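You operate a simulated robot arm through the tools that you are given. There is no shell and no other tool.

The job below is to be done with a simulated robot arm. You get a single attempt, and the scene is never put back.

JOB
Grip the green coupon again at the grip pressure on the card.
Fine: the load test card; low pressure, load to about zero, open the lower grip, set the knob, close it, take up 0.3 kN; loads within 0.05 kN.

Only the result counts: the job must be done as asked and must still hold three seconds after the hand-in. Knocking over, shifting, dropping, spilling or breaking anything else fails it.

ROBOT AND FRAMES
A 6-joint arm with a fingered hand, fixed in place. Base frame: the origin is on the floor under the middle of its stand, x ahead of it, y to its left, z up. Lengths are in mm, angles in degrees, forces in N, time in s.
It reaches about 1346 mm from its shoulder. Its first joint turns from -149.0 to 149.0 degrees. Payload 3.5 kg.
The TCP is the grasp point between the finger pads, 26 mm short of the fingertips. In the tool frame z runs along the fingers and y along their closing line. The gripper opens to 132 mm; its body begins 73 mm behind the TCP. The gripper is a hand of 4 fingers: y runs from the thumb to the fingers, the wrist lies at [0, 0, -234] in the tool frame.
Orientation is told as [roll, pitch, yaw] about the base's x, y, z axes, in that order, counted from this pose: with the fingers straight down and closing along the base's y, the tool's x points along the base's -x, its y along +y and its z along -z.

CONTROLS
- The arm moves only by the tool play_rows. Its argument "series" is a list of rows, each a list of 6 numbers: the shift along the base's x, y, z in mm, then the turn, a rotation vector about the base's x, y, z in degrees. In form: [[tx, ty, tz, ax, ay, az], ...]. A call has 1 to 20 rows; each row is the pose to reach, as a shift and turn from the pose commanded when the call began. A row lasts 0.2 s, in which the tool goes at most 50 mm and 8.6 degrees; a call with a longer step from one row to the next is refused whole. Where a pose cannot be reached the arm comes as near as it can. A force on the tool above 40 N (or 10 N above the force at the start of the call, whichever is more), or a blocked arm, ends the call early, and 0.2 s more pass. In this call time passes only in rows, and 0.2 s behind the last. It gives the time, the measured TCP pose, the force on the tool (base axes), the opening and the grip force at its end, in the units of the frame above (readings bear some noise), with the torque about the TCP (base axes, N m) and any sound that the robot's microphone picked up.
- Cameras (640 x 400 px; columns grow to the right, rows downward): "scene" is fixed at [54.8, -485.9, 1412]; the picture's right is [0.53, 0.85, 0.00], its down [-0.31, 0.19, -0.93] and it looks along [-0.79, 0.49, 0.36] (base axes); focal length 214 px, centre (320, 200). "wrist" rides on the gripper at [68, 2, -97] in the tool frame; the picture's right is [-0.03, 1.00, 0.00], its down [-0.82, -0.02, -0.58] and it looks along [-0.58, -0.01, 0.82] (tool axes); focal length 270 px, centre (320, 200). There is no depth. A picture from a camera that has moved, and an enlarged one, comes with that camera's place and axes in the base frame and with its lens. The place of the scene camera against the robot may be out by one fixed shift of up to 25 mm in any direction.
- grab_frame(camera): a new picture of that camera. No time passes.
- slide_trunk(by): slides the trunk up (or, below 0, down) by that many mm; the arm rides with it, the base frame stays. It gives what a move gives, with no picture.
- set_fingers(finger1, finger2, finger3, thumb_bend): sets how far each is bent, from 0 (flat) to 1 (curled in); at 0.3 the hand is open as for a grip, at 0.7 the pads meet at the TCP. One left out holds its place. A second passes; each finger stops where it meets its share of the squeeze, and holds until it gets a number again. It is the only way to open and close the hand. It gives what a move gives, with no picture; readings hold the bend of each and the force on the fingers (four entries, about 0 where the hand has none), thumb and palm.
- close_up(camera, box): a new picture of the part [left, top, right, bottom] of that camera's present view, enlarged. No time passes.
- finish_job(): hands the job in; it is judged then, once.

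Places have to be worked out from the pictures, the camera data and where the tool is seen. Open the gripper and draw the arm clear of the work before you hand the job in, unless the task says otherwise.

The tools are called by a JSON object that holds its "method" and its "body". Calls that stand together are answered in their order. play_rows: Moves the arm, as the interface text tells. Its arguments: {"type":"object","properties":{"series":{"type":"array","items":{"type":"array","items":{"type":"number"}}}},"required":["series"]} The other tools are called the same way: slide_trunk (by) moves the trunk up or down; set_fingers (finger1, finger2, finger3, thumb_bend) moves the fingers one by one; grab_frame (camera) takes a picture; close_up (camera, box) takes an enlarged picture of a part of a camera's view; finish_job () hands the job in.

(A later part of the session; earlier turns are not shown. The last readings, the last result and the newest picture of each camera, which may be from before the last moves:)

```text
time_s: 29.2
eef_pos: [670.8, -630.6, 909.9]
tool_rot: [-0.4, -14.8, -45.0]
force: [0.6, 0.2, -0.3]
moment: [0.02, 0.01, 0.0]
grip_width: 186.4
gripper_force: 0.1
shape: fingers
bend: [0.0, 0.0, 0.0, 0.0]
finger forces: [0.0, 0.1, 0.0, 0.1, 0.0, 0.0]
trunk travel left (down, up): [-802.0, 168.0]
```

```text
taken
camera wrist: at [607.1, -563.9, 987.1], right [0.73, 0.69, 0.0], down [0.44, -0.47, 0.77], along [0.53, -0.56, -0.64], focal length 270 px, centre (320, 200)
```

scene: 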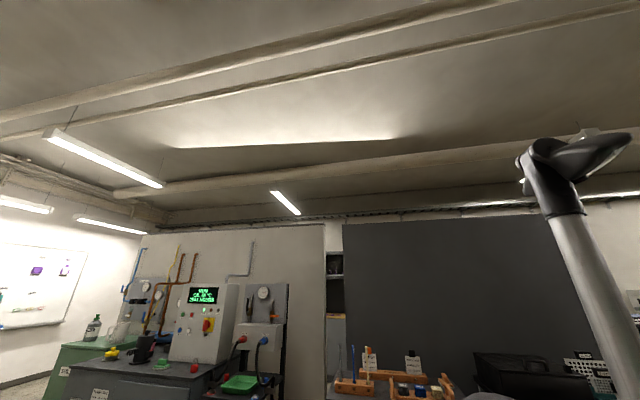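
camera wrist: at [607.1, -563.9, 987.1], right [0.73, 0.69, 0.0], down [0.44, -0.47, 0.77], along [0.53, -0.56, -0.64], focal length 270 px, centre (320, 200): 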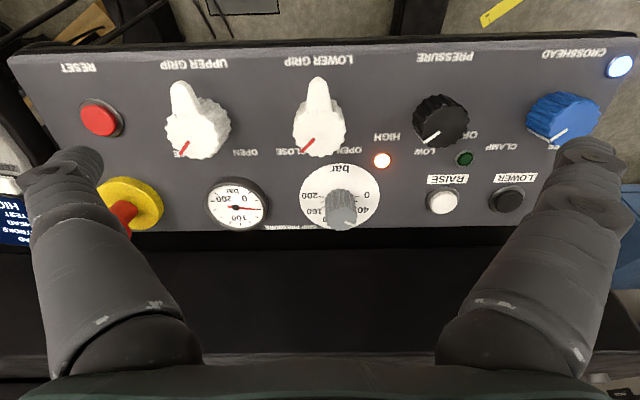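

The hand is centred over the LOWER GRIP knob. I'll zoom in on the knobs for shape and pointer detail.

{"method": "close_up", "body": {"camera": "wrist", "box": [260, 60, 400, 240]}}

{"method": "close_up", "body": {"camera": "wrist", "box": [360, 60, 640, 230]}}

{"method": "close_up", "body": {"camera": "wrist", "box": [60, 50, 300, 240]}}

```text
2.22 times, centred on (330, 150) of wrist
camera zoom: at [607.1, -563.9, 987.1], right [0.73, 0.69, 0.0], down [0.44, -0.47, 0.77], along [0.53, -0.56, -0.64], focal length 601 px, centre (298, 311)
```

zoom: 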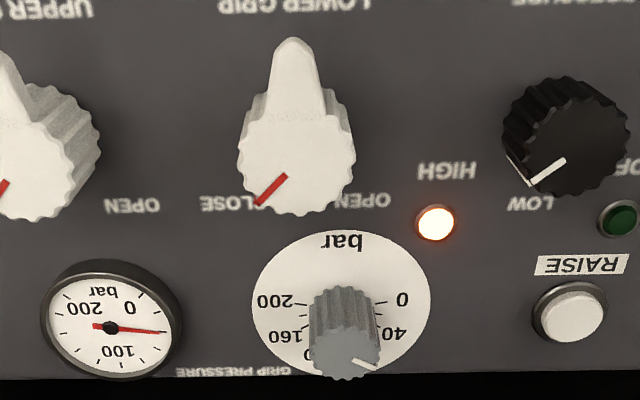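

```text
2.29 times, centred on (500, 145) of wrist
camera zoom: at [607.1, -563.9, 987.1], right [0.73, 0.69, 0.0], down [0.44, -0.47, 0.77], along [0.53, -0.56, -0.64], focal length 618 px, centre (-91, 326)
```

zoom: 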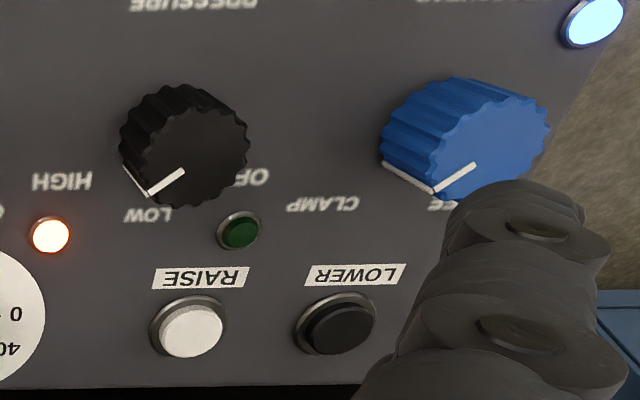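

```text
2.11 times, centred on (180, 145) of wrist
camera zoom: at [607.1, -563.9, 987.1], right [0.73, 0.69, 0.0], down [0.44, -0.47, 0.77], along [0.53, -0.56, -0.64], focal length 569 px, centre (615, 316)
```

zoom: 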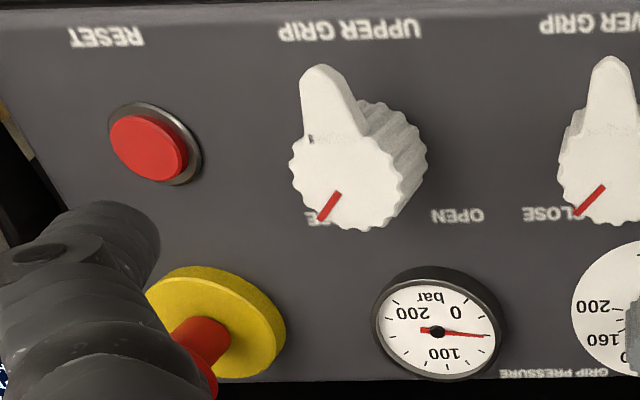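

The dial spans 0 bar at image-right to 200 bar at image-left, about 0.9° per bar, and the gauge reads about 40 bar. PRESSURE is at about P=95, E=45 in the panel frame, roughly 36–42 mm wide and 29 mm tall. I'll half-close the fingers to see the grip width.

{"method": "set_fingers", "body": {"finger1": 0.5, "finger2": 0.5, "finger3": 0.5, "thumb_bend": 0.5}}

{"method": "grab_frame", "body": {"camera": "wrist"}}

```text
time_s: 30.2
eef_pos: [669.8, -630.1, 910.4]
tool_rot: [-0.3, -14.8, -45.1]
force: [-0.5, 0.2, 0.1]
moment: [-0.04, 0.01, -0.01]
grip_width: 66.2
gripper_force: 0.1
shape: fingers
bend: [0.5, 0.5, 0.5, 0.5]
finger forces: [0.0, 0.0, 0.0, 0.0, 0.1, 0.0]
trunk travel left (down, up): [-802.0, 168.0]
```

```text
taken
camera wrist: at [606.8, -563.5, 987.1], right [0.73, 0.69, 0.0], down [0.44, -0.47, 0.77], along [0.53, -0.56, -0.64], focal length 270 px, centre (320, 200)
```

wrist: 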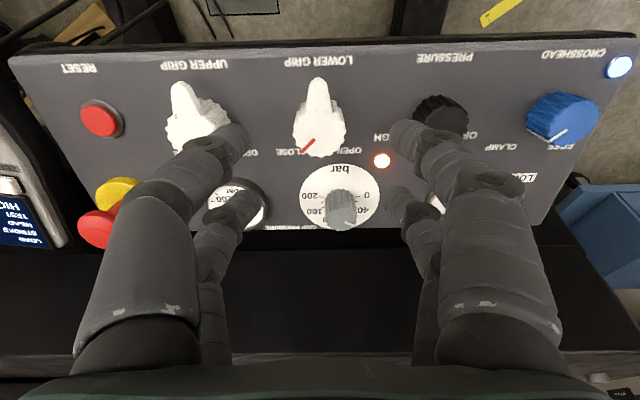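

Width is 66 mm at bend 0.5, so it is roughly 330·(0.7−bend). I'll move above the PRESSURE knob at this height, then come down with the trunk.

{"method": "play_rows", "body": {"series": [[30.3, 15.5, 0, 0, 0, 0], [60.6, 31, 0, 0, 0, 0], [90.9, 46.5, 0, 0, 0, 0]]}}

{"method": "slide_trunk", "body": {"by": -45}}

{"method": "grab_frame", "body": {"camera": "wrist"}}

```text
time_s: 31.1
eef_pos: [761.9, -582.6, 910.4]
tool_rot: [-0.2, -14.8, -45.1]
force: [0.0, 0.3, -0.6]
moment: [-0.03, -0.02, -0.01]
grip_width: 66.2
gripper_force: 0.0
shape: fingers
bend: [0.5, 0.5, 0.5, 0.5]
finger forces: [0.0, 0.0, 0.0, 0.0, 0.0, 0.0]
trunk travel left (down, up): [-802.0, 168.0]
```

```text
time_s: 31.9
eef_pos: [761.8, -583.0, 866.2]
tool_rot: [-0.2, -14.8, -45.1]
force: [0.4, -0.6, -1.1]
moment: [0.01, 0.01, -0.01]
grip_width: 66.3
gripper_force: 0.1
shape: fingers
bend: [0.5, 0.5, 0.5, 0.5]
finger forces: [0.0, 0.1, 0.0, 0.1, 0.0, 0.1]
trunk travel left (down, up): [-756.0, 214.0]
```

```text
taken
camera wrist: at [699.4, -515.7, 942.1], right [0.73, 0.69, 0.0], down [0.44, -0.47, 0.77], along [0.53, -0.56, -0.64], focal length 270 px, centre (320, 200)
```

wrist: 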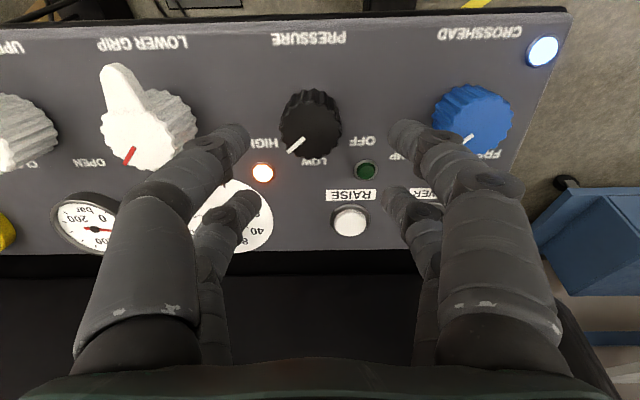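

The PRESSURE knob is centred between the fingers. I'll zoom in to refine its axis and pointer angle.

{"method": "close_up", "body": {"camera": "wrist", "box": [230, 70, 390, 190]}}

{"method": "close_up", "body": {"camera": "wrist", "box": [30, 50, 200, 180]}}

```text
3.33 times, centred on (310, 130) of wrist
camera zoom: at [699.4, -515.7, 942.1], right [0.73, 0.69, 0.0], down [0.44, -0.47, 0.77], along [0.53, -0.56, -0.64], focal length 901 px, centre (353, 433)
```

zoom: 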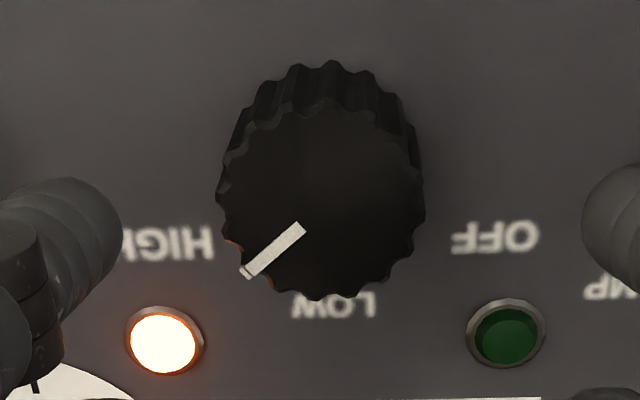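

```text
3.08 times, centred on (115, 115) of wrist
camera zoom: at [699.4, -515.7, 942.1], right [0.73, 0.69, 0.0], down [0.44, -0.47, 0.77], along [0.53, -0.56, -0.64], focal length 832 px, centre (951, 462)
```

zoom: 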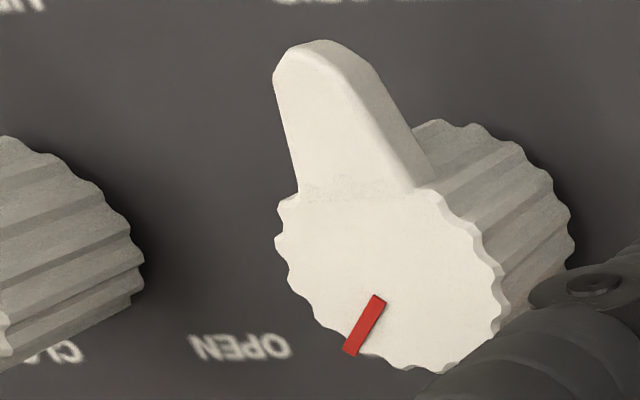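

The knob axis is near (94.5, 44) with radius about 17.5 mm, and its pointer sits 45° from LOW toward HIGH. I'll come down part way and check clearance.

{"method": "play_rows", "body": {"series": [[-2, -0.4, 0, 0, 0, 0]]}}

{"method": "slide_trunk", "body": {"by": -32}}

{"method": "grab_frame", "body": {"camera": "wrist"}}

```text
time_s: 32.3
eef_pos: [760.1, -581.5, 866.4]
tool_rot: [-0.2, -14.8, -45.2]
force: [-0.4, 0.0, 0.7]
moment: [-0.01, -0.02, 0.0]
grip_width: 66.2
gripper_force: 0.2
shape: fingers
bend: [0.5, 0.5, 0.5, 0.5]
finger forces: [0.0, 0.0, 0.1, 0.1, 0.0, 0.0]
trunk travel left (down, up): [-756.0, 214.0]
```

```text
time_s: 33.1
eef_pos: [759.6, -581.6, 834.0]
tool_rot: [-0.2, -14.8, -45.0]
force: [-0.1, -0.2, -0.3]
moment: [0.0, -0.02, 0.0]
grip_width: 66.2
gripper_force: 0.1
shape: fingers
bend: [0.5, 0.5, 0.5, 0.5]
finger forces: [0.0, 0.0, 0.0, 0.0, 0.1, 0.0]
trunk travel left (down, up): [-724.0, 246.0]
```

```text
taken
camera wrist: at [696.5, -515.5, 910.1], right [0.73, 0.69, 0.0], down [0.44, -0.47, 0.77], along [0.53, -0.56, -0.64], focal length 270 px, centre (320, 200)
```

wrist: 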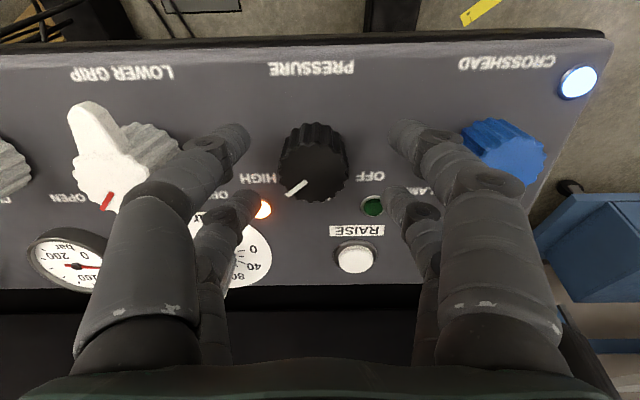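

Clearances look fine and no contact is felt. I'll descend the rest in small steps, watching the force.

{"method": "slide_trunk", "body": {"by": -10}}

{"method": "close_up", "body": {"camera": "wrist", "box": [180, 90, 460, 260]}}

```text
time_s: 33.7
eef_pos: [759.9, -582.2, 822.8]
tool_rot: [-0.3, -14.9, -45.1]
force: [-0.8, -0.4, 0.8]
moment: [-0.01, 0.01, -0.01]
grip_width: 66.1
gripper_force: 0.1
shape: fingers
bend: [0.5, 0.5, 0.5, 0.5]
finger forces: [0.1, 0.0, 0.1, 0.0, 0.0, 0.0]
trunk travel left (down, up): [-714.0, 256.0]
```

```text
2.29 times, centred on (320, 175) of wrist
camera zoom: at [696.5, -515.5, 900.1], right [0.73, 0.69, 0.0], down [0.44, -0.47, 0.77], along [0.53, -0.56, -0.64], focal length 618 px, centre (320, 257)
```

zoom: 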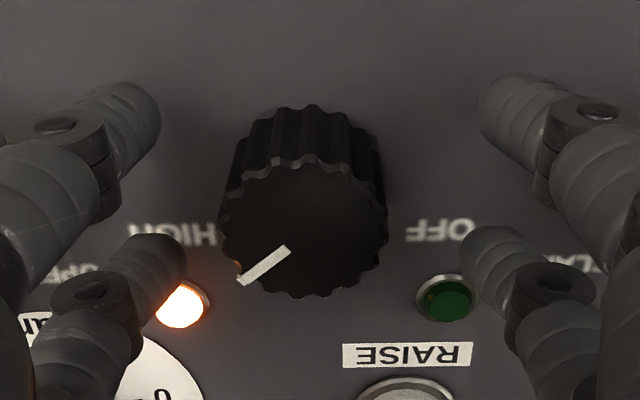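

The knob axis is about 1.5 mm to the left of the grasp point. I'll correct that, drop 5 mm and close all four fingers on the knob.

{"method": "play_rows", "body": {"series": [[-1.3, -1.3, 0, 0, 0, 0]]}}

{"method": "slide_trunk", "body": {"by": -5}}

{"method": "set_fingers", "body": {"finger1": 0.62, "finger2": 0.62, "finger3": 0.62, "thumb_bend": 0.62}}

{"method": "grab_frame", "body": {"camera": "wrist"}}

```text
time_s: 34.1
eef_pos: [757.8, -581.3, 823.7]
tool_rot: [-0.4, -14.8, -45.1]
force: [0.4, -0.4, 0.3]
moment: [-0.02, 0.0, 0.0]
grip_width: 66.3
gripper_force: 0.0
shape: fingers
bend: [0.5, 0.5, 0.5, 0.5]
finger forces: [0.1, 0.0, 0.0, 0.0, 0.0, 0.1]
trunk travel left (down, up): [-714.0, 256.0]
```

```text
time_s: 34.6
eef_pos: [757.9, -582.6, 817.9]
tool_rot: [-0.2, -14.8, -45.1]
force: [0.1, -0.8, -0.1]
moment: [-0.01, 0.0, -0.02]
grip_width: 66.2
gripper_force: 0.0
shape: fingers
bend: [0.5, 0.5, 0.5, 0.5]
finger forces: [0.1, 0.1, 0.0, 0.0, 0.0, 0.0]
trunk travel left (down, up): [-709.0, 261.0]
```

```text
time_s: 35.6
eef_pos: [758.7, -582.1, 819.3]
tool_rot: [-0.3, -14.7, -45.2]
force: [0.6, -0.4, -0.4]
moment: [-0.01, 0.0, -0.01]
grip_width: 26.6
gripper_force: 0.6
shape: fingers
bend: [0.62, 0.62, 0.61, 0.62]
finger forces: [0.0, 0.1, 0.5, 0.0, 0.1, 0.0]
trunk travel left (down, up): [-709.0, 261.0]
```

```text
taken
camera wrist: at [695.0, -516.3, 895.1], right [0.73, 0.69, 0.0], down [0.44, -0.47, 0.77], along [0.53, -0.56, -0.64], focal length 270 px, centre (320, 200)
```

wrist: 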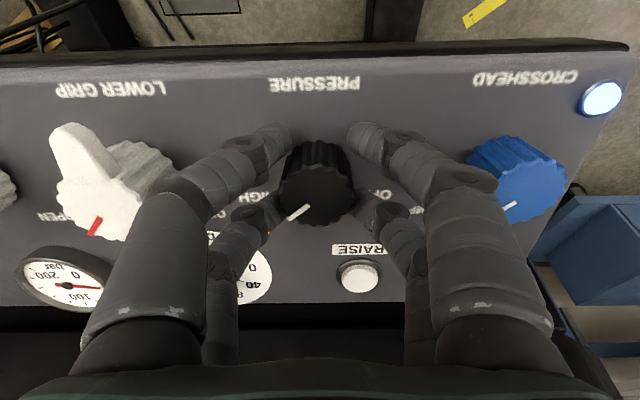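

Only finger3 has touched so far. I'll close the fingers further until they all bear on the knob.

{"method": "set_fingers", "body": {"finger1": 0.68, "finger2": 0.68, "finger3": 0.68, "thumb_bend": 0.68}}

{"method": "close_up", "body": {"camera": "wrist", "box": [180, 90, 460, 260]}}

```text
time_s: 36.6
eef_pos: [757.3, -583.6, 819.0]
tool_rot: [-0.3, -14.9, -45.1]
force: [-1.5, -2.6, -1.6]
moment: [0.0, 0.02, 0.01]
grip_width: 9.8
gripper_force: 4.0
shape: fingers
bend: [0.67, 0.64, 0.63, 0.67]
finger forces: [0.2, 2.5, 3.7, 0.1, 1.2, 0.1]
trunk travel left (down, up): [-709.0, 261.0]
```

```text
2.29 times, centred on (320, 175) of wrist
camera zoom: at [695.0, -516.5, 894.9], right [0.73, 0.69, 0.0], down [0.44, -0.47, 0.77], along [0.53, -0.56, -0.64], focal length 618 px, centre (320, 257)
```

zoom: 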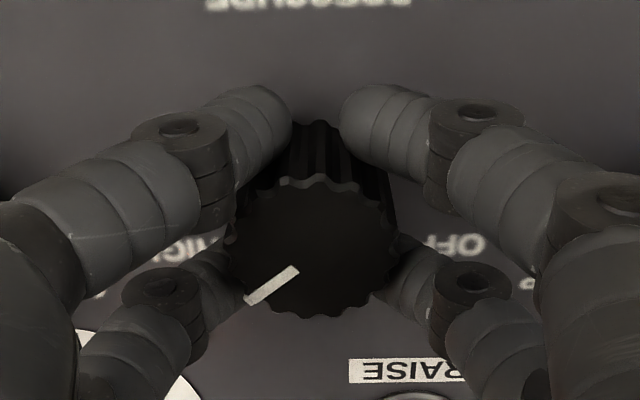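

All four fingers are close to contact. I'll squeeze a little more, then twist 45° counter-clockwise about the panel normal toward LOW.

{"method": "set_fingers", "body": {"finger1": 0.74, "finger2": 0.72, "finger3": 0.72, "thumb_bend": 0.74}}

{"method": "play_rows", "body": {"series": [[0, 0, 0, -1.37, 1.37, 7.24], [0, 0, 0, -2.74, 2.74, 14.49], [0, 0, 0, -4.12, 4.12, 21.73], [0, 0, 0, -5.49, 5.49, 28.98], [0, 0, 0, -6.86, 6.86, 36.22], [0, 0, 0, -8.23, 8.23, 43.47]]}}

{"method": "grab_frame", "body": {"camera": "wrist"}}

```text
time_s: 37.6
eef_pos: [758.3, -583.8, 818.4]
tool_rot: [-0.2, -14.8, -45.2]
force: [-4.0, -1.7, -5.6]
moment: [-0.03, 0.07, 0.03]
grip_width: 0.9
gripper_force: 11.8
shape: fingers
bend: [0.72, 0.67, 0.64, 0.69]
finger forces: [4.9, 6.0, 7.0, 0.0, 6.5, 0.1]
trunk travel left (down, up): [-709.0, 261.0]
```

```text
time_s: 39.0
eef_pos: [756.6, -584.2, 819.4]
tool_rot: [-11.0, -10.3, 1.0]
force: [-16.7, -5.0, -10.9]
moment: [-0.05, 0.29, -0.13]
grip_width: 1.6
gripper_force: 16.3
shape: fingers
bend: [0.72, 0.68, 0.64, 0.71]
finger forces: [11.1, 4.3, 4.8, 0.0, 11.5, 0.0]
trunk travel left (down, up): [-709.0, 261.0]
```

```text
taken
camera wrist: at [672.1, -564.8, 899.9], right [0.04, 0.98, -0.18], down [0.7, 0.1, 0.71], along [0.71, -0.16, -0.68], focal length 270 px, centre (320, 200)
```

wrist: 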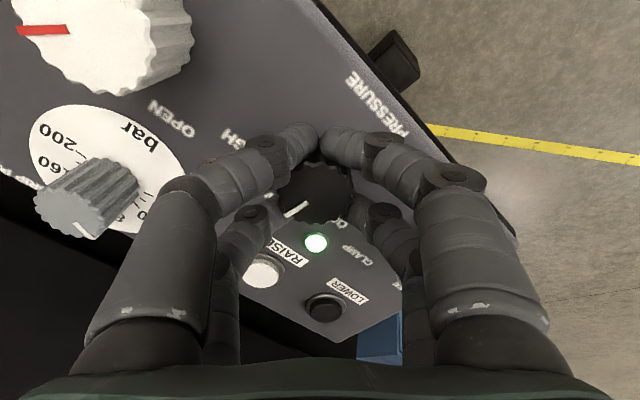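

The green lamp is lit and the knob turned with the hand, so the pressure should be LOW. I'll release gently, rise clear of the knob and check the display.

{"method": "set_fingers", "body": {"finger1": 0.52, "finger2": 0.52, "finger3": 0.52, "thumb_bend": 0.52}}

{"method": "slide_trunk", "body": {"by": 60}}

{"method": "grab_frame", "body": {"camera": "wrist"}}

```text
time_s: 40.0
eef_pos: [759.5, -582.7, 819.5]
tool_rot: [-11.0, -10.4, 0.9]
force: [0.9, -0.3, -0.4]
moment: [0.01, 0.0, -0.01]
grip_width: 58.3
gripper_force: 0.2
shape: fingers
bend: [0.52, 0.52, 0.52, 0.52]
finger forces: [0.0, 0.1, 0.1, 0.0, 0.0, 0.0]
trunk travel left (down, up): [-709.0, 261.0]
```

```text
time_s: 41.0
eef_pos: [759.0, -581.9, 878.8]
tool_rot: [-11.0, -10.3, 1.1]
force: [-0.5, 1.1, 0.3]
moment: [0.02, -0.01, 0.0]
grip_width: 58.5
gripper_force: 0.0
shape: fingers
bend: [0.52, 0.52, 0.52, 0.52]
finger forces: [0.0, 0.0, 0.0, 0.0, 0.0, 0.0]
trunk travel left (down, up): [-770.0, 200.0]
```

```text
taken
camera wrist: at [673.3, -563.7, 960.0], right [0.04, 0.98, -0.18], down [0.7, 0.1, 0.71], along [0.71, -0.16, -0.68], focal length 270 px, centre (320, 200)
```

wrist: 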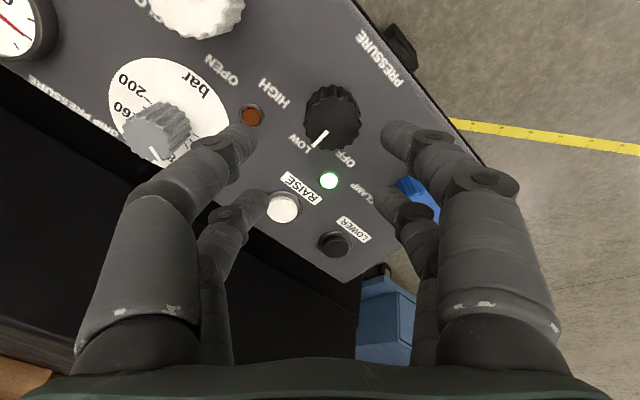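

PRESSURE is now LOW. Next is the jog pendant at about [440, -890, 780], so I'll raise the trunk, turn back to the -45° heading and move to view it.

{"method": "slide_trunk", "body": {"by": 60}}

{"method": "play_rows", "body": {"series": [[-41, -23, 0, 0.82, -0.82, -4.35], [-82, -46, 0, 1.65, -1.65, -8.69], [-124, -68, 0, 2.47, -2.47, -13.04], [-165, -91, 0, 3.29, -3.29, -17.39], [-207, -114, 0, 4.12, -4.12, -21.74], [-248, -137, 0, 4.94, -4.94, -26.08], [-290, -160, 0, 5.76, -5.76, -30.43], [-331, -182, 0, 6.59, -6.59, -34.78], [-373, -205, 0, 7.41, -7.41, -39.12], [-414, -228, 0, 8.23, -8.23, -43.47]]}}

{"method": "grab_frame", "body": {"camera": "wrist"}}

```text
time_s: 42.0
eef_pos: [757.9, -583.2, 939.2]
tool_rot: [-11.0, -10.4, 0.9]
force: [1.0, 0.3, 0.4]
moment: [0.0, 0.02, 0.02]
grip_width: 58.5
gripper_force: 0.0
shape: fingers
bend: [0.52, 0.52, 0.52, 0.52]
finger forces: [0.0, 0.0, 0.0, 0.0, 0.0, 0.0]
trunk travel left (down, up): [-830.0, 140.0]
```

```text
time_s: 44.2
eef_pos: [341.6, -810.0, 939.1]
tool_rot: [-0.2, -15.0, -45.1]
force: [-1.2, -0.5, 0.1]
moment: [-0.02, 0.01, 0.01]
grip_width: 58.9
gripper_force: 0.1
shape: fingers
bend: [0.52, 0.52, 0.52, 0.52]
finger forces: [0.1, 0.0, 0.1, 0.2, 0.1, 0.0]
out of reach, approached as far as the arm can: row 6
trunk travel left (down, up): [-830.0, 140.0]
```

```text
taken
camera wrist: at [279.6, -744.4, 1015.1], right [0.73, 0.69, 0.0], down [0.44, -0.47, 0.77], along [0.53, -0.56, -0.64], focal length 270 px, centre (320, 200)
```

wrist: 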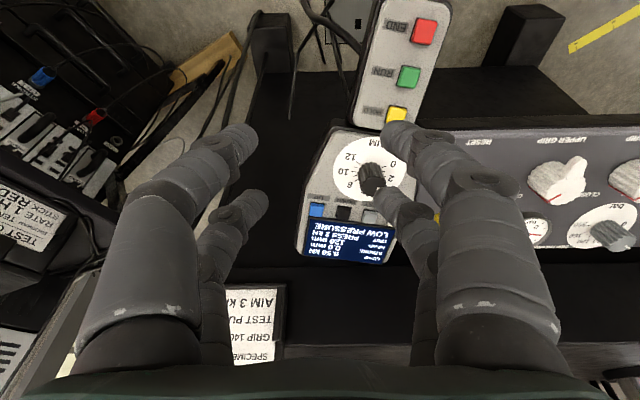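

The display confirms LOW PRESSURE with the load still at 0.50 kN. I'll zoom in on the pendant to locate the UP and DOWN buttons.

{"method": "close_up", "body": {"camera": "wrist", "box": [290, 120, 450, 270]}}

```text
2.67 times, centred on (370, 195) of wrist
camera zoom: at [279.6, -744.4, 1015.1], right [0.73, 0.69, 0.0], down [0.44, -0.47, 0.77], along [0.53, -0.56, -0.64], focal length 721 px, centre (187, 213)
```

zoom: 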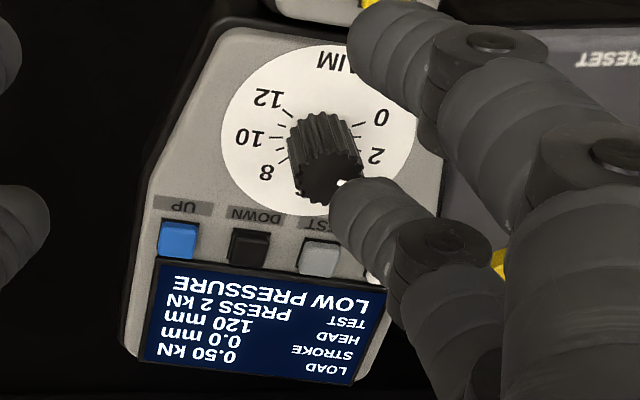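

UP is blue and DOWN is black, about 30 mm apart. I'll curl the other digits and keep finger1 at 0.5 as a single pressing tip.

{"method": "set_fingers", "body": {"finger2": 1.0, "finger1": 0.45}}

{"method": "set_fingers", "body": {"finger3": 1.0}}

{"method": "set_fingers", "body": {"thumb_bend": 1.0}}

{"method": "grab_frame", "body": {"camera": "wrist"}}

```text
time_s: 45.2
eef_pos: [342.2, -811.6, 938.8]
tool_rot: [-0.3, -14.9, -45.2]
force: [0.1, 1.0, 0.0]
moment: [-0.01, 0.01, 0.0]
grip_width: 70.5
gripper_force: 0.2
shape: fingers
bend: [0.45, 1.0, 0.52, 0.52]
finger forces: [0.0, 0.0, 0.1, 0.0, 0.0, 0.0]
trunk travel left (down, up): [-830.0, 140.0]
```

```text
time_s: 46.2
eef_pos: [342.9, -810.6, 939.4]
tool_rot: [-0.4, -14.9, -45.1]
force: [0.3, 0.4, -0.6]
moment: [-0.01, 0.02, 0.0]
grip_width: 70.2
gripper_force: 0.0
shape: fingers
bend: [0.45, 1.0, 0.87, 0.52]
finger forces: [0.0, 0.1, 0.1, 0.0, 0.0, 0.0]
trunk travel left (down, up): [-830.0, 140.0]
```

```text
time_s: 47.2
eef_pos: [343.1, -810.7, 939.4]
tool_rot: [-0.3, -14.8, -45.1]
force: [0.2, -0.3, 0.7]
moment: [0.02, 0.01, 0.03]
grip_width: 35.9
gripper_force: 0.1
shape: fingers
bend: [0.45, 1.0, 0.87, 1.0]
finger forces: [0.0, 0.0, 0.1, 0.0, 0.1, 0.1]
trunk travel left (down, up): [-830.0, 140.0]
```

```text
taken
camera wrist: at [279.8, -744.2, 1015.1], right [0.73, 0.69, 0.0], down [0.44, -0.47, 0.77], along [0.53, -0.56, -0.64], focal length 270 px, centre (320, 200)
```

wrist: 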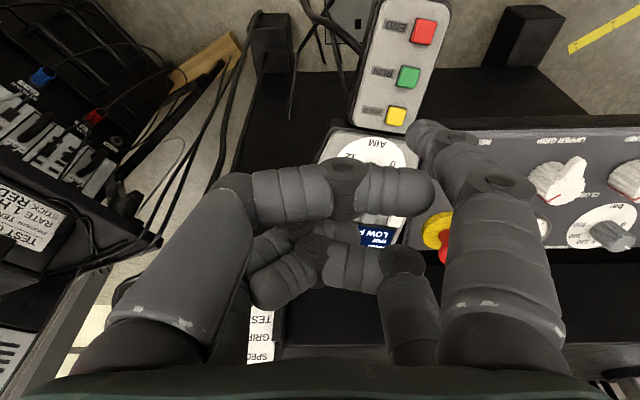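

UP works out at about [453, -927, 818] and DOWN at [478, -907, 821]. I need finger1's tip position in the image, so I'll zoom in on it.

{"method": "close_up", "body": {"camera": "wrist", "box": [380, 90, 560, 230]}}

```text
2.86 times, centred on (470, 160) of wrist
camera zoom: at [279.8, -744.2, 1015.1], right [0.73, 0.69, 0.0], down [0.44, -0.47, 0.77], along [0.53, -0.56, -0.64], focal length 772 px, centre (-109, 314)
```

zoom: 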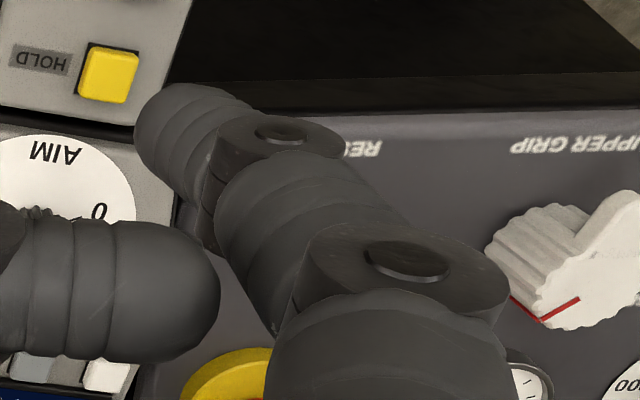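

I'll move the hand so finger1's tip hovers over the UP/DOWN area at the current safe height and look again.

{"method": "play_rows", "body": {"series": [[20, -37, 0, 0, 0, 0], [40, -74, 0, 0, 0, 0], [60, -111, 0, 0, 0, 0], [79, -147.7, 0, 0, 0, 0]]}}

{"method": "grab_frame", "body": {"camera": "wrist"}}

```text
time_s: 48.2
eef_pos: [425.6, -960.0, 937.7]
tool_rot: [-0.3, -14.7, -45.2]
force: [-0.4, 1.3, 0.6]
moment: [0.0, 0.05, -0.03]
grip_width: 35.8
gripper_force: 0.0
shape: fingers
bend: [0.45, 1.0, 0.87, 1.0]
finger forces: [0.1, 0.0, 0.0, 0.1, 0.0, 0.0]
out of reach, approached as far as the arm can: row 3
trunk travel left (down, up): [-830.0, 140.0]
```

```text
taken
camera wrist: at [363.1, -893.4, 1015.0], right [0.73, 0.69, 0.0], down [0.44, -0.47, 0.77], along [0.53, -0.56, -0.64], focal length 270 px, centre (320, 200)
```

wrist: 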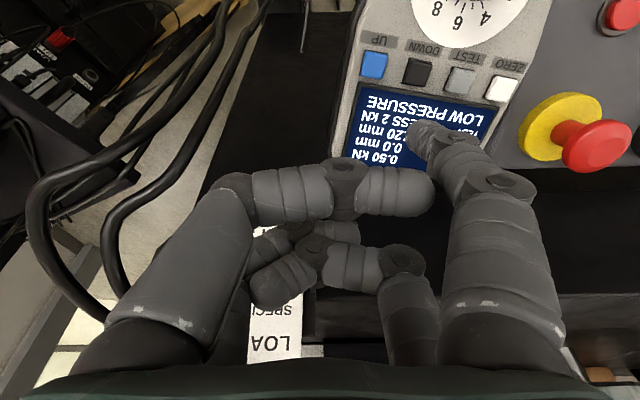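

The view is good: UP is at (374, 65) and the display reads 0.50 kN. I'll descend until the tip is about 25 mm above UP and check the alignment.

{"method": "play_rows", "body": {"series": [[1.2, -3.1, 0, 0, 0, 0]]}}

{"method": "slide_trunk", "body": {"by": -62}}

{"method": "grab_frame", "body": {"camera": "wrist"}}

```text
time_s: 48.6
eef_pos: [426.6, -961.3, 938.7]
tool_rot: [-0.2, -14.9, -45.1]
force: [0.5, 0.4, 0.0]
moment: [0.0, -0.05, -0.01]
grip_width: 36.0
gripper_force: 0.0
shape: fingers
bend: [0.45, 1.0, 0.87, 1.0]
finger forces: [0.0, 0.0, 0.0, 0.1, 0.0, 0.1]
trunk travel left (down, up): [-830.0, 140.0]
```

```text
time_s: 49.6
eef_pos: [427.1, -961.4, 877.2]
tool_rot: [-0.3, -14.8, -45.0]
force: [-0.4, -0.6, 0.4]
moment: [-0.02, -0.02, -0.01]
grip_width: 36.0
gripper_force: 0.2
shape: fingers
bend: [0.45, 1.0, 0.87, 1.0]
finger forces: [0.0, 0.0, 0.0, 0.0, 0.1, 0.1]
trunk travel left (down, up): [-768.0, 202.0]
```

```text
taken
camera wrist: at [363.2, -895.4, 953.1], right [0.73, 0.69, 0.0], down [0.44, -0.47, 0.77], along [0.53, -0.56, -0.64], focal length 270 px, centre (320, 200)
```

wrist: 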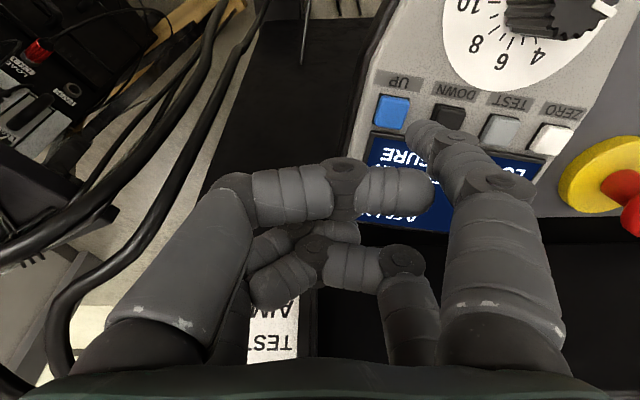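

UP is at (391, 112) and the tip projects to about (417, 124), so the tip is a bit too far right. I'll shift left about 7 mm and lower carefully.

{"method": "play_rows", "body": {"series": [[-3.5, -6.3, 0, 0, 0, 0]]}}

{"method": "slide_trunk", "body": {"by": -13}}

{"method": "close_up", "body": {"camera": "wrist", "box": [340, 60, 520, 180]}}

```text
time_s: 50.0
eef_pos: [424.5, -968.9, 876.6]
tool_rot: [-0.3, -14.8, -45.2]
force: [0.2, -0.8, 0.2]
moment: [-0.02, -0.01, 0.01]
grip_width: 36.0
gripper_force: 0.1
shape: fingers
bend: [0.45, 1.0, 0.87, 1.0]
finger forces: [0.0, 0.0, 0.0, 0.0, 0.1, 0.0]
trunk travel left (down, up): [-768.0, 202.0]
```

```text
time_s: 50.6
eef_pos: [423.7, -967.6, 863.6]
tool_rot: [-0.3, -14.9, -45.2]
force: [0.5, 0.0, -0.4]
moment: [-0.01, -0.02, 0.03]
grip_width: 35.8
gripper_force: 0.1
shape: fingers
bend: [0.45, 1.0, 0.87, 1.0]
finger forces: [0.0, 0.0, 0.0, 0.0, 0.0, 0.0]
trunk travel left (down, up): [-754.0, 216.0]
```

```text
3.33 times, centred on (430, 120) of wrist
camera zoom: at [360.3, -901.8, 940.0], right [0.73, 0.69, 0.0], down [0.44, -0.47, 0.77], along [0.53, -0.56, -0.64], focal length 901 px, centre (-47, 467)
```

zoom: 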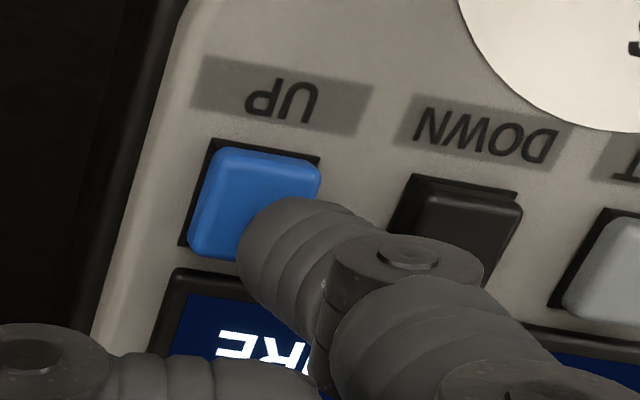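

The tip is just above the blue button, slightly right of its centre. I'll lower in small steps and watch for contact force and load changes.

{"method": "slide_trunk", "body": {"by": -5}}

{"method": "close_up", "body": {"camera": "wrist", "box": [340, 60, 520, 180]}}

```text
time_s: 51.2
eef_pos: [423.3, -967.5, 859.2]
tool_rot: [-0.3, -14.8, -45.1]
force: [-0.4, 0.0, 2.0]
moment: [0.08, -0.04, 0.04]
grip_width: 36.3
gripper_force: 0.8
shape: fingers
bend: [0.45, 1.0, 0.87, 1.0]
finger forces: [1.8, 0.0, 0.1, 0.0, 0.0, 0.1]
trunk travel left (down, up): [-750.0, 221.0]
heard: click
```

```text
3.33 times, centred on (430, 120) of wrist
camera zoom: at [360.2, -901.7, 935.2], right [0.73, 0.69, 0.0], down [0.44, -0.47, 0.77], along [0.53, -0.56, -0.64], focal length 901 px, centre (-47, 467)
```

zoom: 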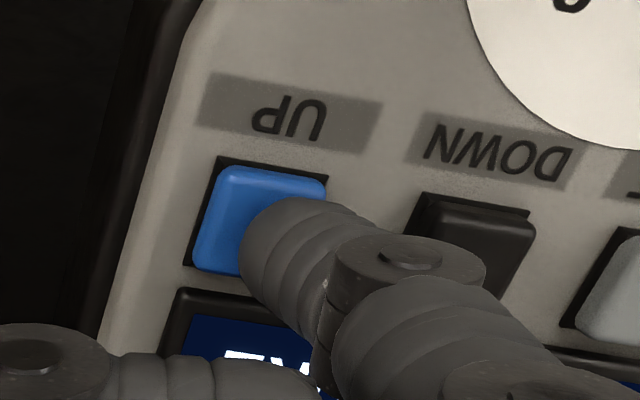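

I heard a click at 2 N, so UP has been pressed. I'll lift off now and read the display.

{"method": "slide_trunk", "body": {"by": 5}}

{"method": "close_up", "body": {"camera": "wrist", "box": [340, 60, 580, 240]}}

```text
time_s: 51.7
eef_pos: [423.9, -968.0, 863.7]
tool_rot: [-0.3, -14.9, -45.2]
force: [-0.1, -1.1, -0.4]
moment: [-0.03, 0.05, 0.03]
grip_width: 35.9
gripper_force: 0.2
shape: fingers
bend: [0.45, 1.0, 0.87, 1.0]
finger forces: [0.0, 0.0, 0.0, 0.0, 0.0, 0.1]
trunk travel left (down, up): [-754.0, 216.0]
```

```text
2.22 times, centred on (460, 150) of wrist
camera zoom: at [360.4, -901.9, 940.0], right [0.73, 0.69, 0.0], down [0.44, -0.47, 0.77], along [0.53, -0.56, -0.64], focal length 601 px, centre (9, 311)
```

zoom: 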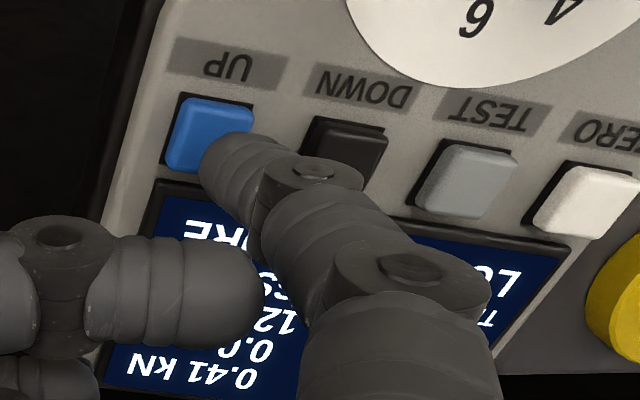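

One UP press took the load from 0.50 to 0.41 kN, and I can read the load from this pose. I'll repeat the same press.

{"method": "slide_trunk", "body": {"by": -5}}

{"method": "slide_trunk", "body": {"by": 5}}

{"method": "slide_trunk", "body": {"by": -5}}

{"method": "slide_trunk", "body": {"by": 5}}

{"method": "close_up", "body": {"camera": "wrist", "box": [340, 60, 580, 240]}}

```text
time_s: 52.3
eef_pos: [423.1, -968.4, 857.7]
tool_rot: [-0.3, -14.9, -45.1]
force: [-0.6, 0.1, 1.3]
moment: [0.09, -0.04, -0.01]
grip_width: 36.0
gripper_force: 0.2
shape: fingers
bend: [0.45, 1.0, 0.87, 1.0]
finger forces: [1.7, 0.1, 0.0, 0.0, 0.0, 0.1]
trunk travel left (down, up): [-750.0, 221.0]
heard: click
```

```text
time_s: 52.8
eef_pos: [422.5, -969.2, 863.5]
tool_rot: [-0.2, -14.9, -45.1]
force: [0.7, -0.6, -0.2]
moment: [0.03, -0.04, 0.0]
grip_width: 36.4
gripper_force: 0.0
shape: fingers
bend: [0.45, 1.0, 0.87, 1.0]
finger forces: [0.1, 0.1, 0.0, 0.1, 0.0, 0.1]
trunk travel left (down, up): [-754.0, 216.0]
```

```text
time_s: 53.4
eef_pos: [423.3, -968.2, 858.8]
tool_rot: [-0.3, -14.9, -45.1]
force: [-0.3, 0.4, 2.2]
moment: [0.08, 0.0, 0.04]
grip_width: 35.9
gripper_force: 0.9
shape: fingers
bend: [0.45, 1.0, 0.87, 1.0]
finger forces: [1.7, 0.0, 0.1, 0.0, 0.0, 0.0]
trunk travel left (down, up): [-750.0, 221.0]
heard: click
```

```text
time_s: 53.9
eef_pos: [423.2, -967.5, 863.9]
tool_rot: [-0.4, -14.9, -45.1]
force: [0.2, 0.8, -0.4]
moment: [0.01, 0.0, 0.01]
grip_width: 36.1
gripper_force: 0.0
shape: fingers
bend: [0.45, 1.0, 0.87, 1.0]
finger forces: [0.1, 0.0, 0.0, 0.1, 0.0, 0.0]
trunk travel left (down, up): [-754.0, 216.0]
```

```text
2.22 times, centred on (460, 150) of wrist
camera zoom: at [360.4, -901.9, 940.0], right [0.73, 0.69, 0.0], down [0.44, -0.47, 0.77], along [0.53, -0.56, -0.64], focal length 601 px, centre (9, 311)
```

zoom: 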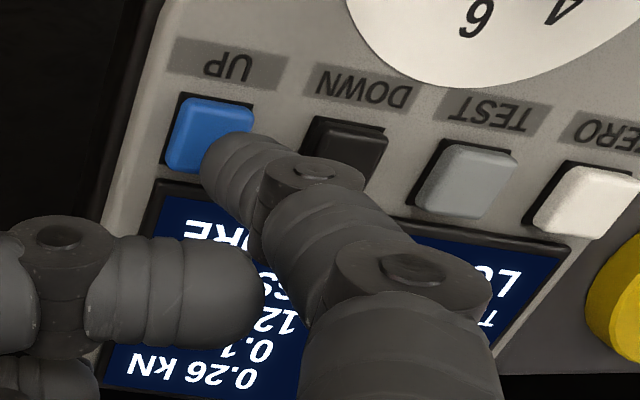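

The load is now 0.26 kN, about 0.08 kN per press. Three more presses should bring it close to zero.

{"method": "slide_trunk", "body": {"by": -5}}

{"method": "slide_trunk", "body": {"by": 5}}

{"method": "slide_trunk", "body": {"by": -5}}

{"method": "slide_trunk", "body": {"by": 5}}

{"method": "close_up", "body": {"camera": "wrist", "box": [340, 60, 580, 240]}}

```text
time_s: 54.4
eef_pos: [424.1, -968.6, 858.7]
tool_rot: [-0.2, -14.8, -45.1]
force: [-0.5, 0.2, 2.2]
moment: [0.1, -0.05, 0.03]
grip_width: 36.2
gripper_force: 0.4
shape: fingers
bend: [0.45, 1.0, 0.87, 1.0]
finger forces: [1.7, 0.1, 0.0, 0.0, 0.0, 0.1]
trunk travel left (down, up): [-750.0, 221.0]
heard: click
```

```text
time_s: 55.0
eef_pos: [424.5, -968.3, 863.6]
tool_rot: [-0.3, -14.9, -45.2]
force: [0.7, -0.2, -0.5]
moment: [-0.03, 0.01, 0.0]
grip_width: 36.0
gripper_force: 0.1
shape: fingers
bend: [0.45, 1.0, 0.87, 1.0]
finger forces: [0.1, 0.1, 0.0, 0.0, 0.0, 0.1]
trunk travel left (down, up): [-754.0, 216.0]
```

```text
time_s: 55.5
eef_pos: [423.9, -968.5, 858.3]
tool_rot: [-0.3, -14.8, -45.1]
force: [0.1, 0.4, 2.1]
moment: [0.07, -0.03, 0.02]
grip_width: 36.1
gripper_force: 0.9
shape: fingers
bend: [0.45, 1.0, 0.87, 1.0]
finger forces: [1.6, 0.1, 0.0, 0.0, 0.0, 0.0]
trunk travel left (down, up): [-750.0, 221.0]
heard: click
```

```text
time_s: 56.0
eef_pos: [423.8, -968.0, 863.9]
tool_rot: [-0.4, -14.8, -45.1]
force: [0.5, 0.8, -0.2]
moment: [0.01, 0.02, 0.02]
grip_width: 35.8
gripper_force: 0.0
shape: fingers
bend: [0.45, 1.0, 0.87, 1.0]
finger forces: [0.0, 0.1, 0.0, 0.0, 0.0, 0.0]
trunk travel left (down, up): [-754.0, 216.0]
```

```text
2.22 times, centred on (460, 150) of wrist
camera zoom: at [360.4, -901.9, 940.0], right [0.73, 0.69, 0.0], down [0.44, -0.47, 0.77], along [0.53, -0.56, -0.64], focal length 601 px, centre (9, 311)
```

zoom: 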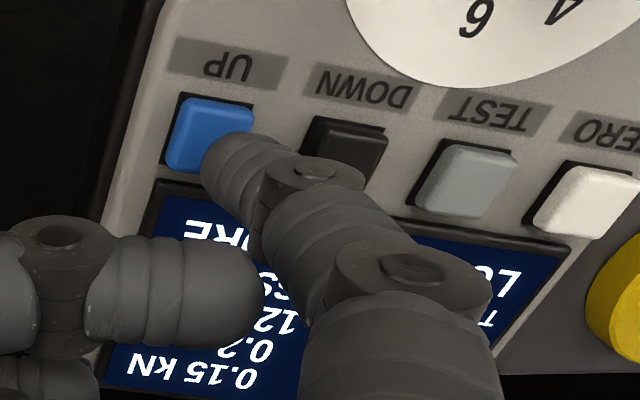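

Load is now 0.15 kN. I'll give two more presses.

{"method": "slide_trunk", "body": {"by": -5}}

{"method": "slide_trunk", "body": {"by": 5}}

{"method": "slide_trunk", "body": {"by": -5}}

{"method": "slide_trunk", "body": {"by": 5}}

{"method": "close_up", "body": {"camera": "wrist", "box": [340, 60, 580, 240]}}

```text
time_s: 56.6
eef_pos: [423.3, -968.9, 858.0]
tool_rot: [-0.3, -14.9, -45.1]
force: [-0.5, 0.9, 2.2]
moment: [0.07, -0.03, 0.01]
grip_width: 36.0
gripper_force: 1.4
shape: fingers
bend: [0.45, 1.0, 0.87, 1.0]
finger forces: [1.7, 0.0, 0.0, 0.0, 0.0, 0.1]
trunk travel left (down, up): [-750.0, 221.0]
heard: click
```

```text
time_s: 57.1
eef_pos: [423.2, -968.7, 864.0]
tool_rot: [-0.3, -14.9, -45.0]
force: [0.0, -0.3, -0.5]
moment: [-0.01, 0.01, -0.03]
grip_width: 36.2
gripper_force: 0.1
shape: fingers
bend: [0.45, 1.0, 0.87, 1.0]
finger forces: [0.0, 0.0, 0.0, 0.0, 0.0, 0.1]
trunk travel left (down, up): [-754.0, 216.0]
```

```text
time_s: 57.7
eef_pos: [423.0, -968.0, 858.7]
tool_rot: [-0.3, -15.0, -45.1]
force: [-1.4, 0.4, 1.0]
moment: [0.1, -0.04, 0.03]
grip_width: 35.9
gripper_force: 0.7
shape: fingers
bend: [0.45, 1.0, 0.87, 1.0]
finger forces: [1.6, 0.1, 0.0, 0.0, 0.0, 0.0]
trunk travel left (down, up): [-750.0, 221.0]
heard: click
```

```text
time_s: 58.2
eef_pos: [423.8, -968.6, 863.7]
tool_rot: [-0.3, -14.9, -45.1]
force: [-0.9, -0.3, -0.3]
moment: [-0.01, 0.0, -0.03]
grip_width: 36.1
gripper_force: 0.0
shape: fingers
bend: [0.45, 1.0, 0.87, 1.0]
finger forces: [0.1, 0.1, 0.0, 0.0, 0.0, 0.0]
trunk travel left (down, up): [-754.0, 216.0]
```

```text
2.22 times, centred on (460, 150) of wrist
camera zoom: at [360.4, -901.9, 940.0], right [0.73, 0.69, 0.0], down [0.44, -0.47, 0.77], along [0.53, -0.56, -0.64], focal length 601 px, centre (9, 311)
```

zoom: 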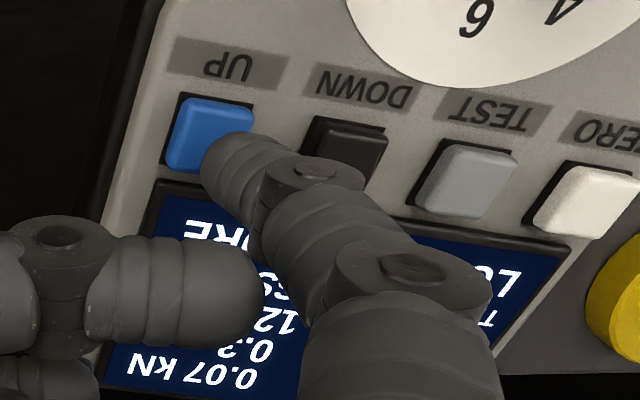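

Load is now 0.07 kN. I'll press twice more and check.

{"method": "slide_trunk", "body": {"by": -5}}

{"method": "slide_trunk", "body": {"by": 5}}

{"method": "close_up", "body": {"camera": "wrist", "box": [340, 60, 580, 240]}}

{"method": "slide_trunk", "body": {"by": -5}}

{"method": "slide_trunk", "body": {"by": 5}}

{"method": "close_up", "body": {"camera": "wrist", "box": [340, 60, 580, 240]}}

```text
time_s: 58.8
eef_pos: [423.4, -968.3, 859.3]
tool_rot: [-0.3, -14.8, -45.1]
force: [0.3, 0.0, 0.8]
moment: [0.09, -0.01, 0.03]
grip_width: 36.0
gripper_force: 1.2
shape: fingers
bend: [0.45, 1.0, 0.87, 1.0]
finger forces: [1.7, 0.1, 0.0, 0.0, 0.1, 0.1]
trunk travel left (down, up): [-750.0, 221.0]
heard: click
```

```text
time_s: 59.3
eef_pos: [423.9, -968.8, 864.3]
tool_rot: [-0.3, -14.9, -45.2]
force: [-0.9, -0.1, -1.1]
moment: [-0.01, 0.01, 0.04]
grip_width: 35.9
gripper_force: 0.0
shape: fingers
bend: [0.45, 1.0, 0.87, 1.0]
finger forces: [0.0, 0.1, 0.1, 0.0, 0.1, 0.0]
trunk travel left (down, up): [-754.0, 216.0]
```

```text
2.22 times, centred on (460, 150) of wrist
camera zoom: at [360.4, -901.9, 940.0], right [0.73, 0.69, 0.0], down [0.44, -0.47, 0.77], along [0.53, -0.56, -0.64], focal length 601 px, centre (9, 311)
```

zoom: 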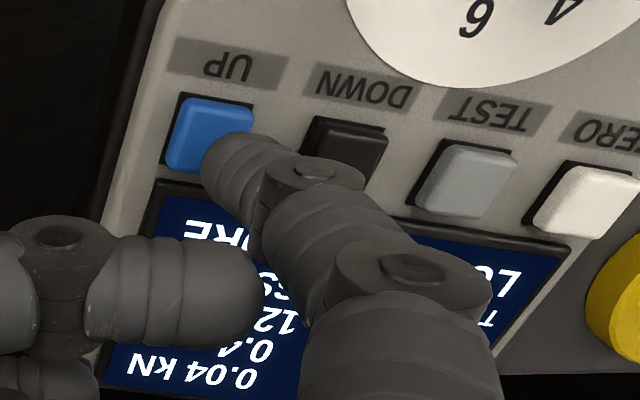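

```text
time_s: 59.8
eef_pos: [423.5, -968.0, 858.8]
tool_rot: [-0.4, -15.0, -45.1]
force: [-0.1, -0.1, 2.0]
moment: [0.08, -0.02, 0.05]
grip_width: 36.0
gripper_force: 1.0
shape: fingers
bend: [0.45, 1.0, 0.87, 1.0]
finger forces: [1.7, 0.0, 0.0, 0.1, 0.0, 0.1]
trunk travel left (down, up): [-750.0, 221.0]
heard: click
```

```text
time_s: 60.4
eef_pos: [424.3, -968.8, 863.9]
tool_rot: [-0.2, -14.9, -45.1]
force: [0.0, 0.3, 0.2]
moment: [0.01, 0.01, 0.04]
grip_width: 35.9
gripper_force: 0.1
shape: fingers
bend: [0.45, 1.0, 0.87, 1.0]
finger forces: [0.0, 0.1, 0.0, 0.0, 0.0, 0.1]
trunk travel left (down, up): [-754.0, 216.0]
```

```text
2.22 times, centred on (460, 150) of wrist
camera zoom: at [360.4, -901.9, 940.0], right [0.73, 0.69, 0.0], down [0.44, -0.47, 0.77], along [0.53, -0.56, -0.64], focal length 601 px, centre (9, 311)
```

zoom: 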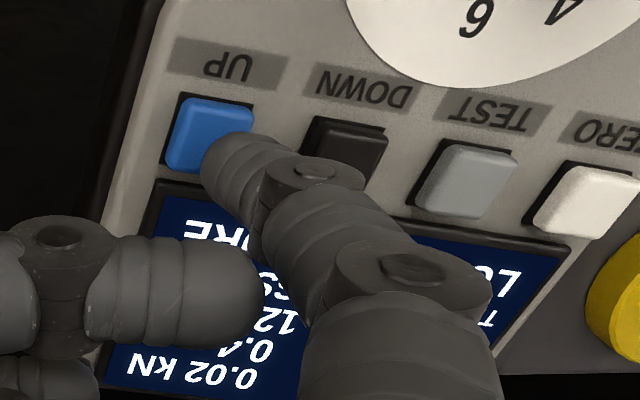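

Load now reads 0.02 kN, which is about zero. I'll lift clear and move back above the LOWER GRIP knob.

{"method": "slide_trunk", "body": {"by": 75}}

{"method": "play_rows", "body": {"series": [[28.6, 36.6, 0, 0, 0, 0], [57.3, 73.3, 0, 0, 0, 0], [85.9, 109.9, 0, 0, 0, 0], [114.6, 146.5, 0, 0, 0, 0], [143.2, 183.2, 0, 0, 0, 0], [171.9, 219.8, 0, 0, 0, 0], [200.5, 256.4, 0, 0, 0, 0], [229.2, 293.1, 0, 0, 0, 0], [257.8, 329.7, 0, 0, 0, 0]]}}

{"method": "set_fingers", "body": {"thumb_bend": 0.5}}

{"method": "set_fingers", "body": {"finger1": 0.5, "finger2": 0.5, "finger3": 0.5}}

{"method": "grab_frame", "body": {"camera": "wrist"}}

```text
time_s: 61.5
eef_pos: [423.4, -968.4, 939.0]
tool_rot: [-0.3, -14.9, -45.1]
force: [-0.4, 0.7, -0.6]
moment: [0.0, -0.01, 0.01]
grip_width: 36.1
gripper_force: 0.1
shape: fingers
bend: [0.45, 1.0, 0.87, 1.0]
finger forces: [0.1, 0.0, 0.0, 0.0, 0.1, 0.1]
trunk travel left (down, up): [-829.0, 141.0]
```

```text
time_s: 63.5
eef_pos: [684.4, -640.1, 938.5]
tool_rot: [-0.3, -14.9, -45.1]
force: [0.1, -0.3, -0.9]
moment: [0.04, -0.01, 0.0]
grip_width: 35.8
gripper_force: 0.1
shape: fingers
bend: [0.45, 1.0, 0.87, 1.0]
finger forces: [0.1, 0.1, 0.1, 0.0, 0.1, 0.1]
trunk travel left (down, up): [-829.0, 141.0]
```

```text
time_s: 64.5
eef_pos: [683.9, -640.2, 937.8]
tool_rot: [-0.4, -14.9, -45.1]
force: [0.1, -0.8, 0.5]
moment: [-0.01, -0.01, -0.03]
grip_width: 74.0
gripper_force: 0.0
shape: fingers
bend: [0.45, 1.0, 0.87, 0.5]
finger forces: [0.0, 0.0, 0.0, 0.0, 0.0, 0.0]
trunk travel left (down, up): [-829.0, 141.0]
```

```text
time_s: 65.5
eef_pos: [684.1, -639.8, 937.6]
tool_rot: [-0.3, -14.9, -45.1]
force: [0.0, -0.9, -1.0]
moment: [-0.01, 0.01, -0.01]
grip_width: 66.1
gripper_force: 0.1
shape: fingers
bend: [0.5, 0.5, 0.5, 0.5]
finger forces: [0.0, 0.0, 0.1, 0.0, 0.0, 0.1]
trunk travel left (down, up): [-829.0, 141.0]
```

```text
taken
camera wrist: at [620.4, -574.1, 1015.1], right [0.73, 0.69, 0.0], down [0.44, -0.47, 0.77], along [0.53, -0.56, -0.64], focal length 270 px, centre (320, 200)
```

wrist: 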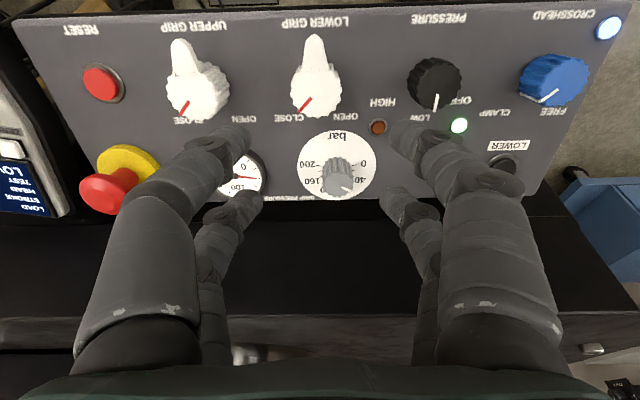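

I'll test in the air here whether the hand can turn the full 90° counter-clockwise.

{"method": "play_rows", "body": {"series": [[0, 0, 0, -1.46, 1.46, 7.73], [0, 0, 0, -2.93, 2.93, 15.45], [0, 0, 0, -4.39, 4.39, 23.18], [0, 0, 0, -5.86, 5.86, 30.91], [0, 0, 0, -7.32, 7.32, 38.64], [0, 0, 0, -8.78, 8.78, 46.37], [0, 0, 0, -10.25, 10.25, 54.1], [0, 0, 0, -11.71, 11.71, 61.82], [0, 0, 0, -13.18, 13.18, 69.55], [0, 0, 0, -14.64, 14.64, 77.28], [0, 0, 0, -16.1, 16.1, 85.0]]}}

```text
time_s: 67.9
eef_pos: [687.7, -630.2, 939.7]
tool_rot: [-15.2, -1.2, 38.4]
force: [-0.3, -1.2, 0.8]
moment: [-0.01, -0.03, 0.02]
grip_width: 66.1
gripper_force: 0.0
shape: fingers
bend: [0.5, 0.5, 0.5, 0.5]
finger forces: [0.0, 0.0, 0.0, 0.0, 0.0, 0.0]
out of reach, approached as far as the arm can: row 11
trunk travel left (down, up): [-829.0, 141.0]
```

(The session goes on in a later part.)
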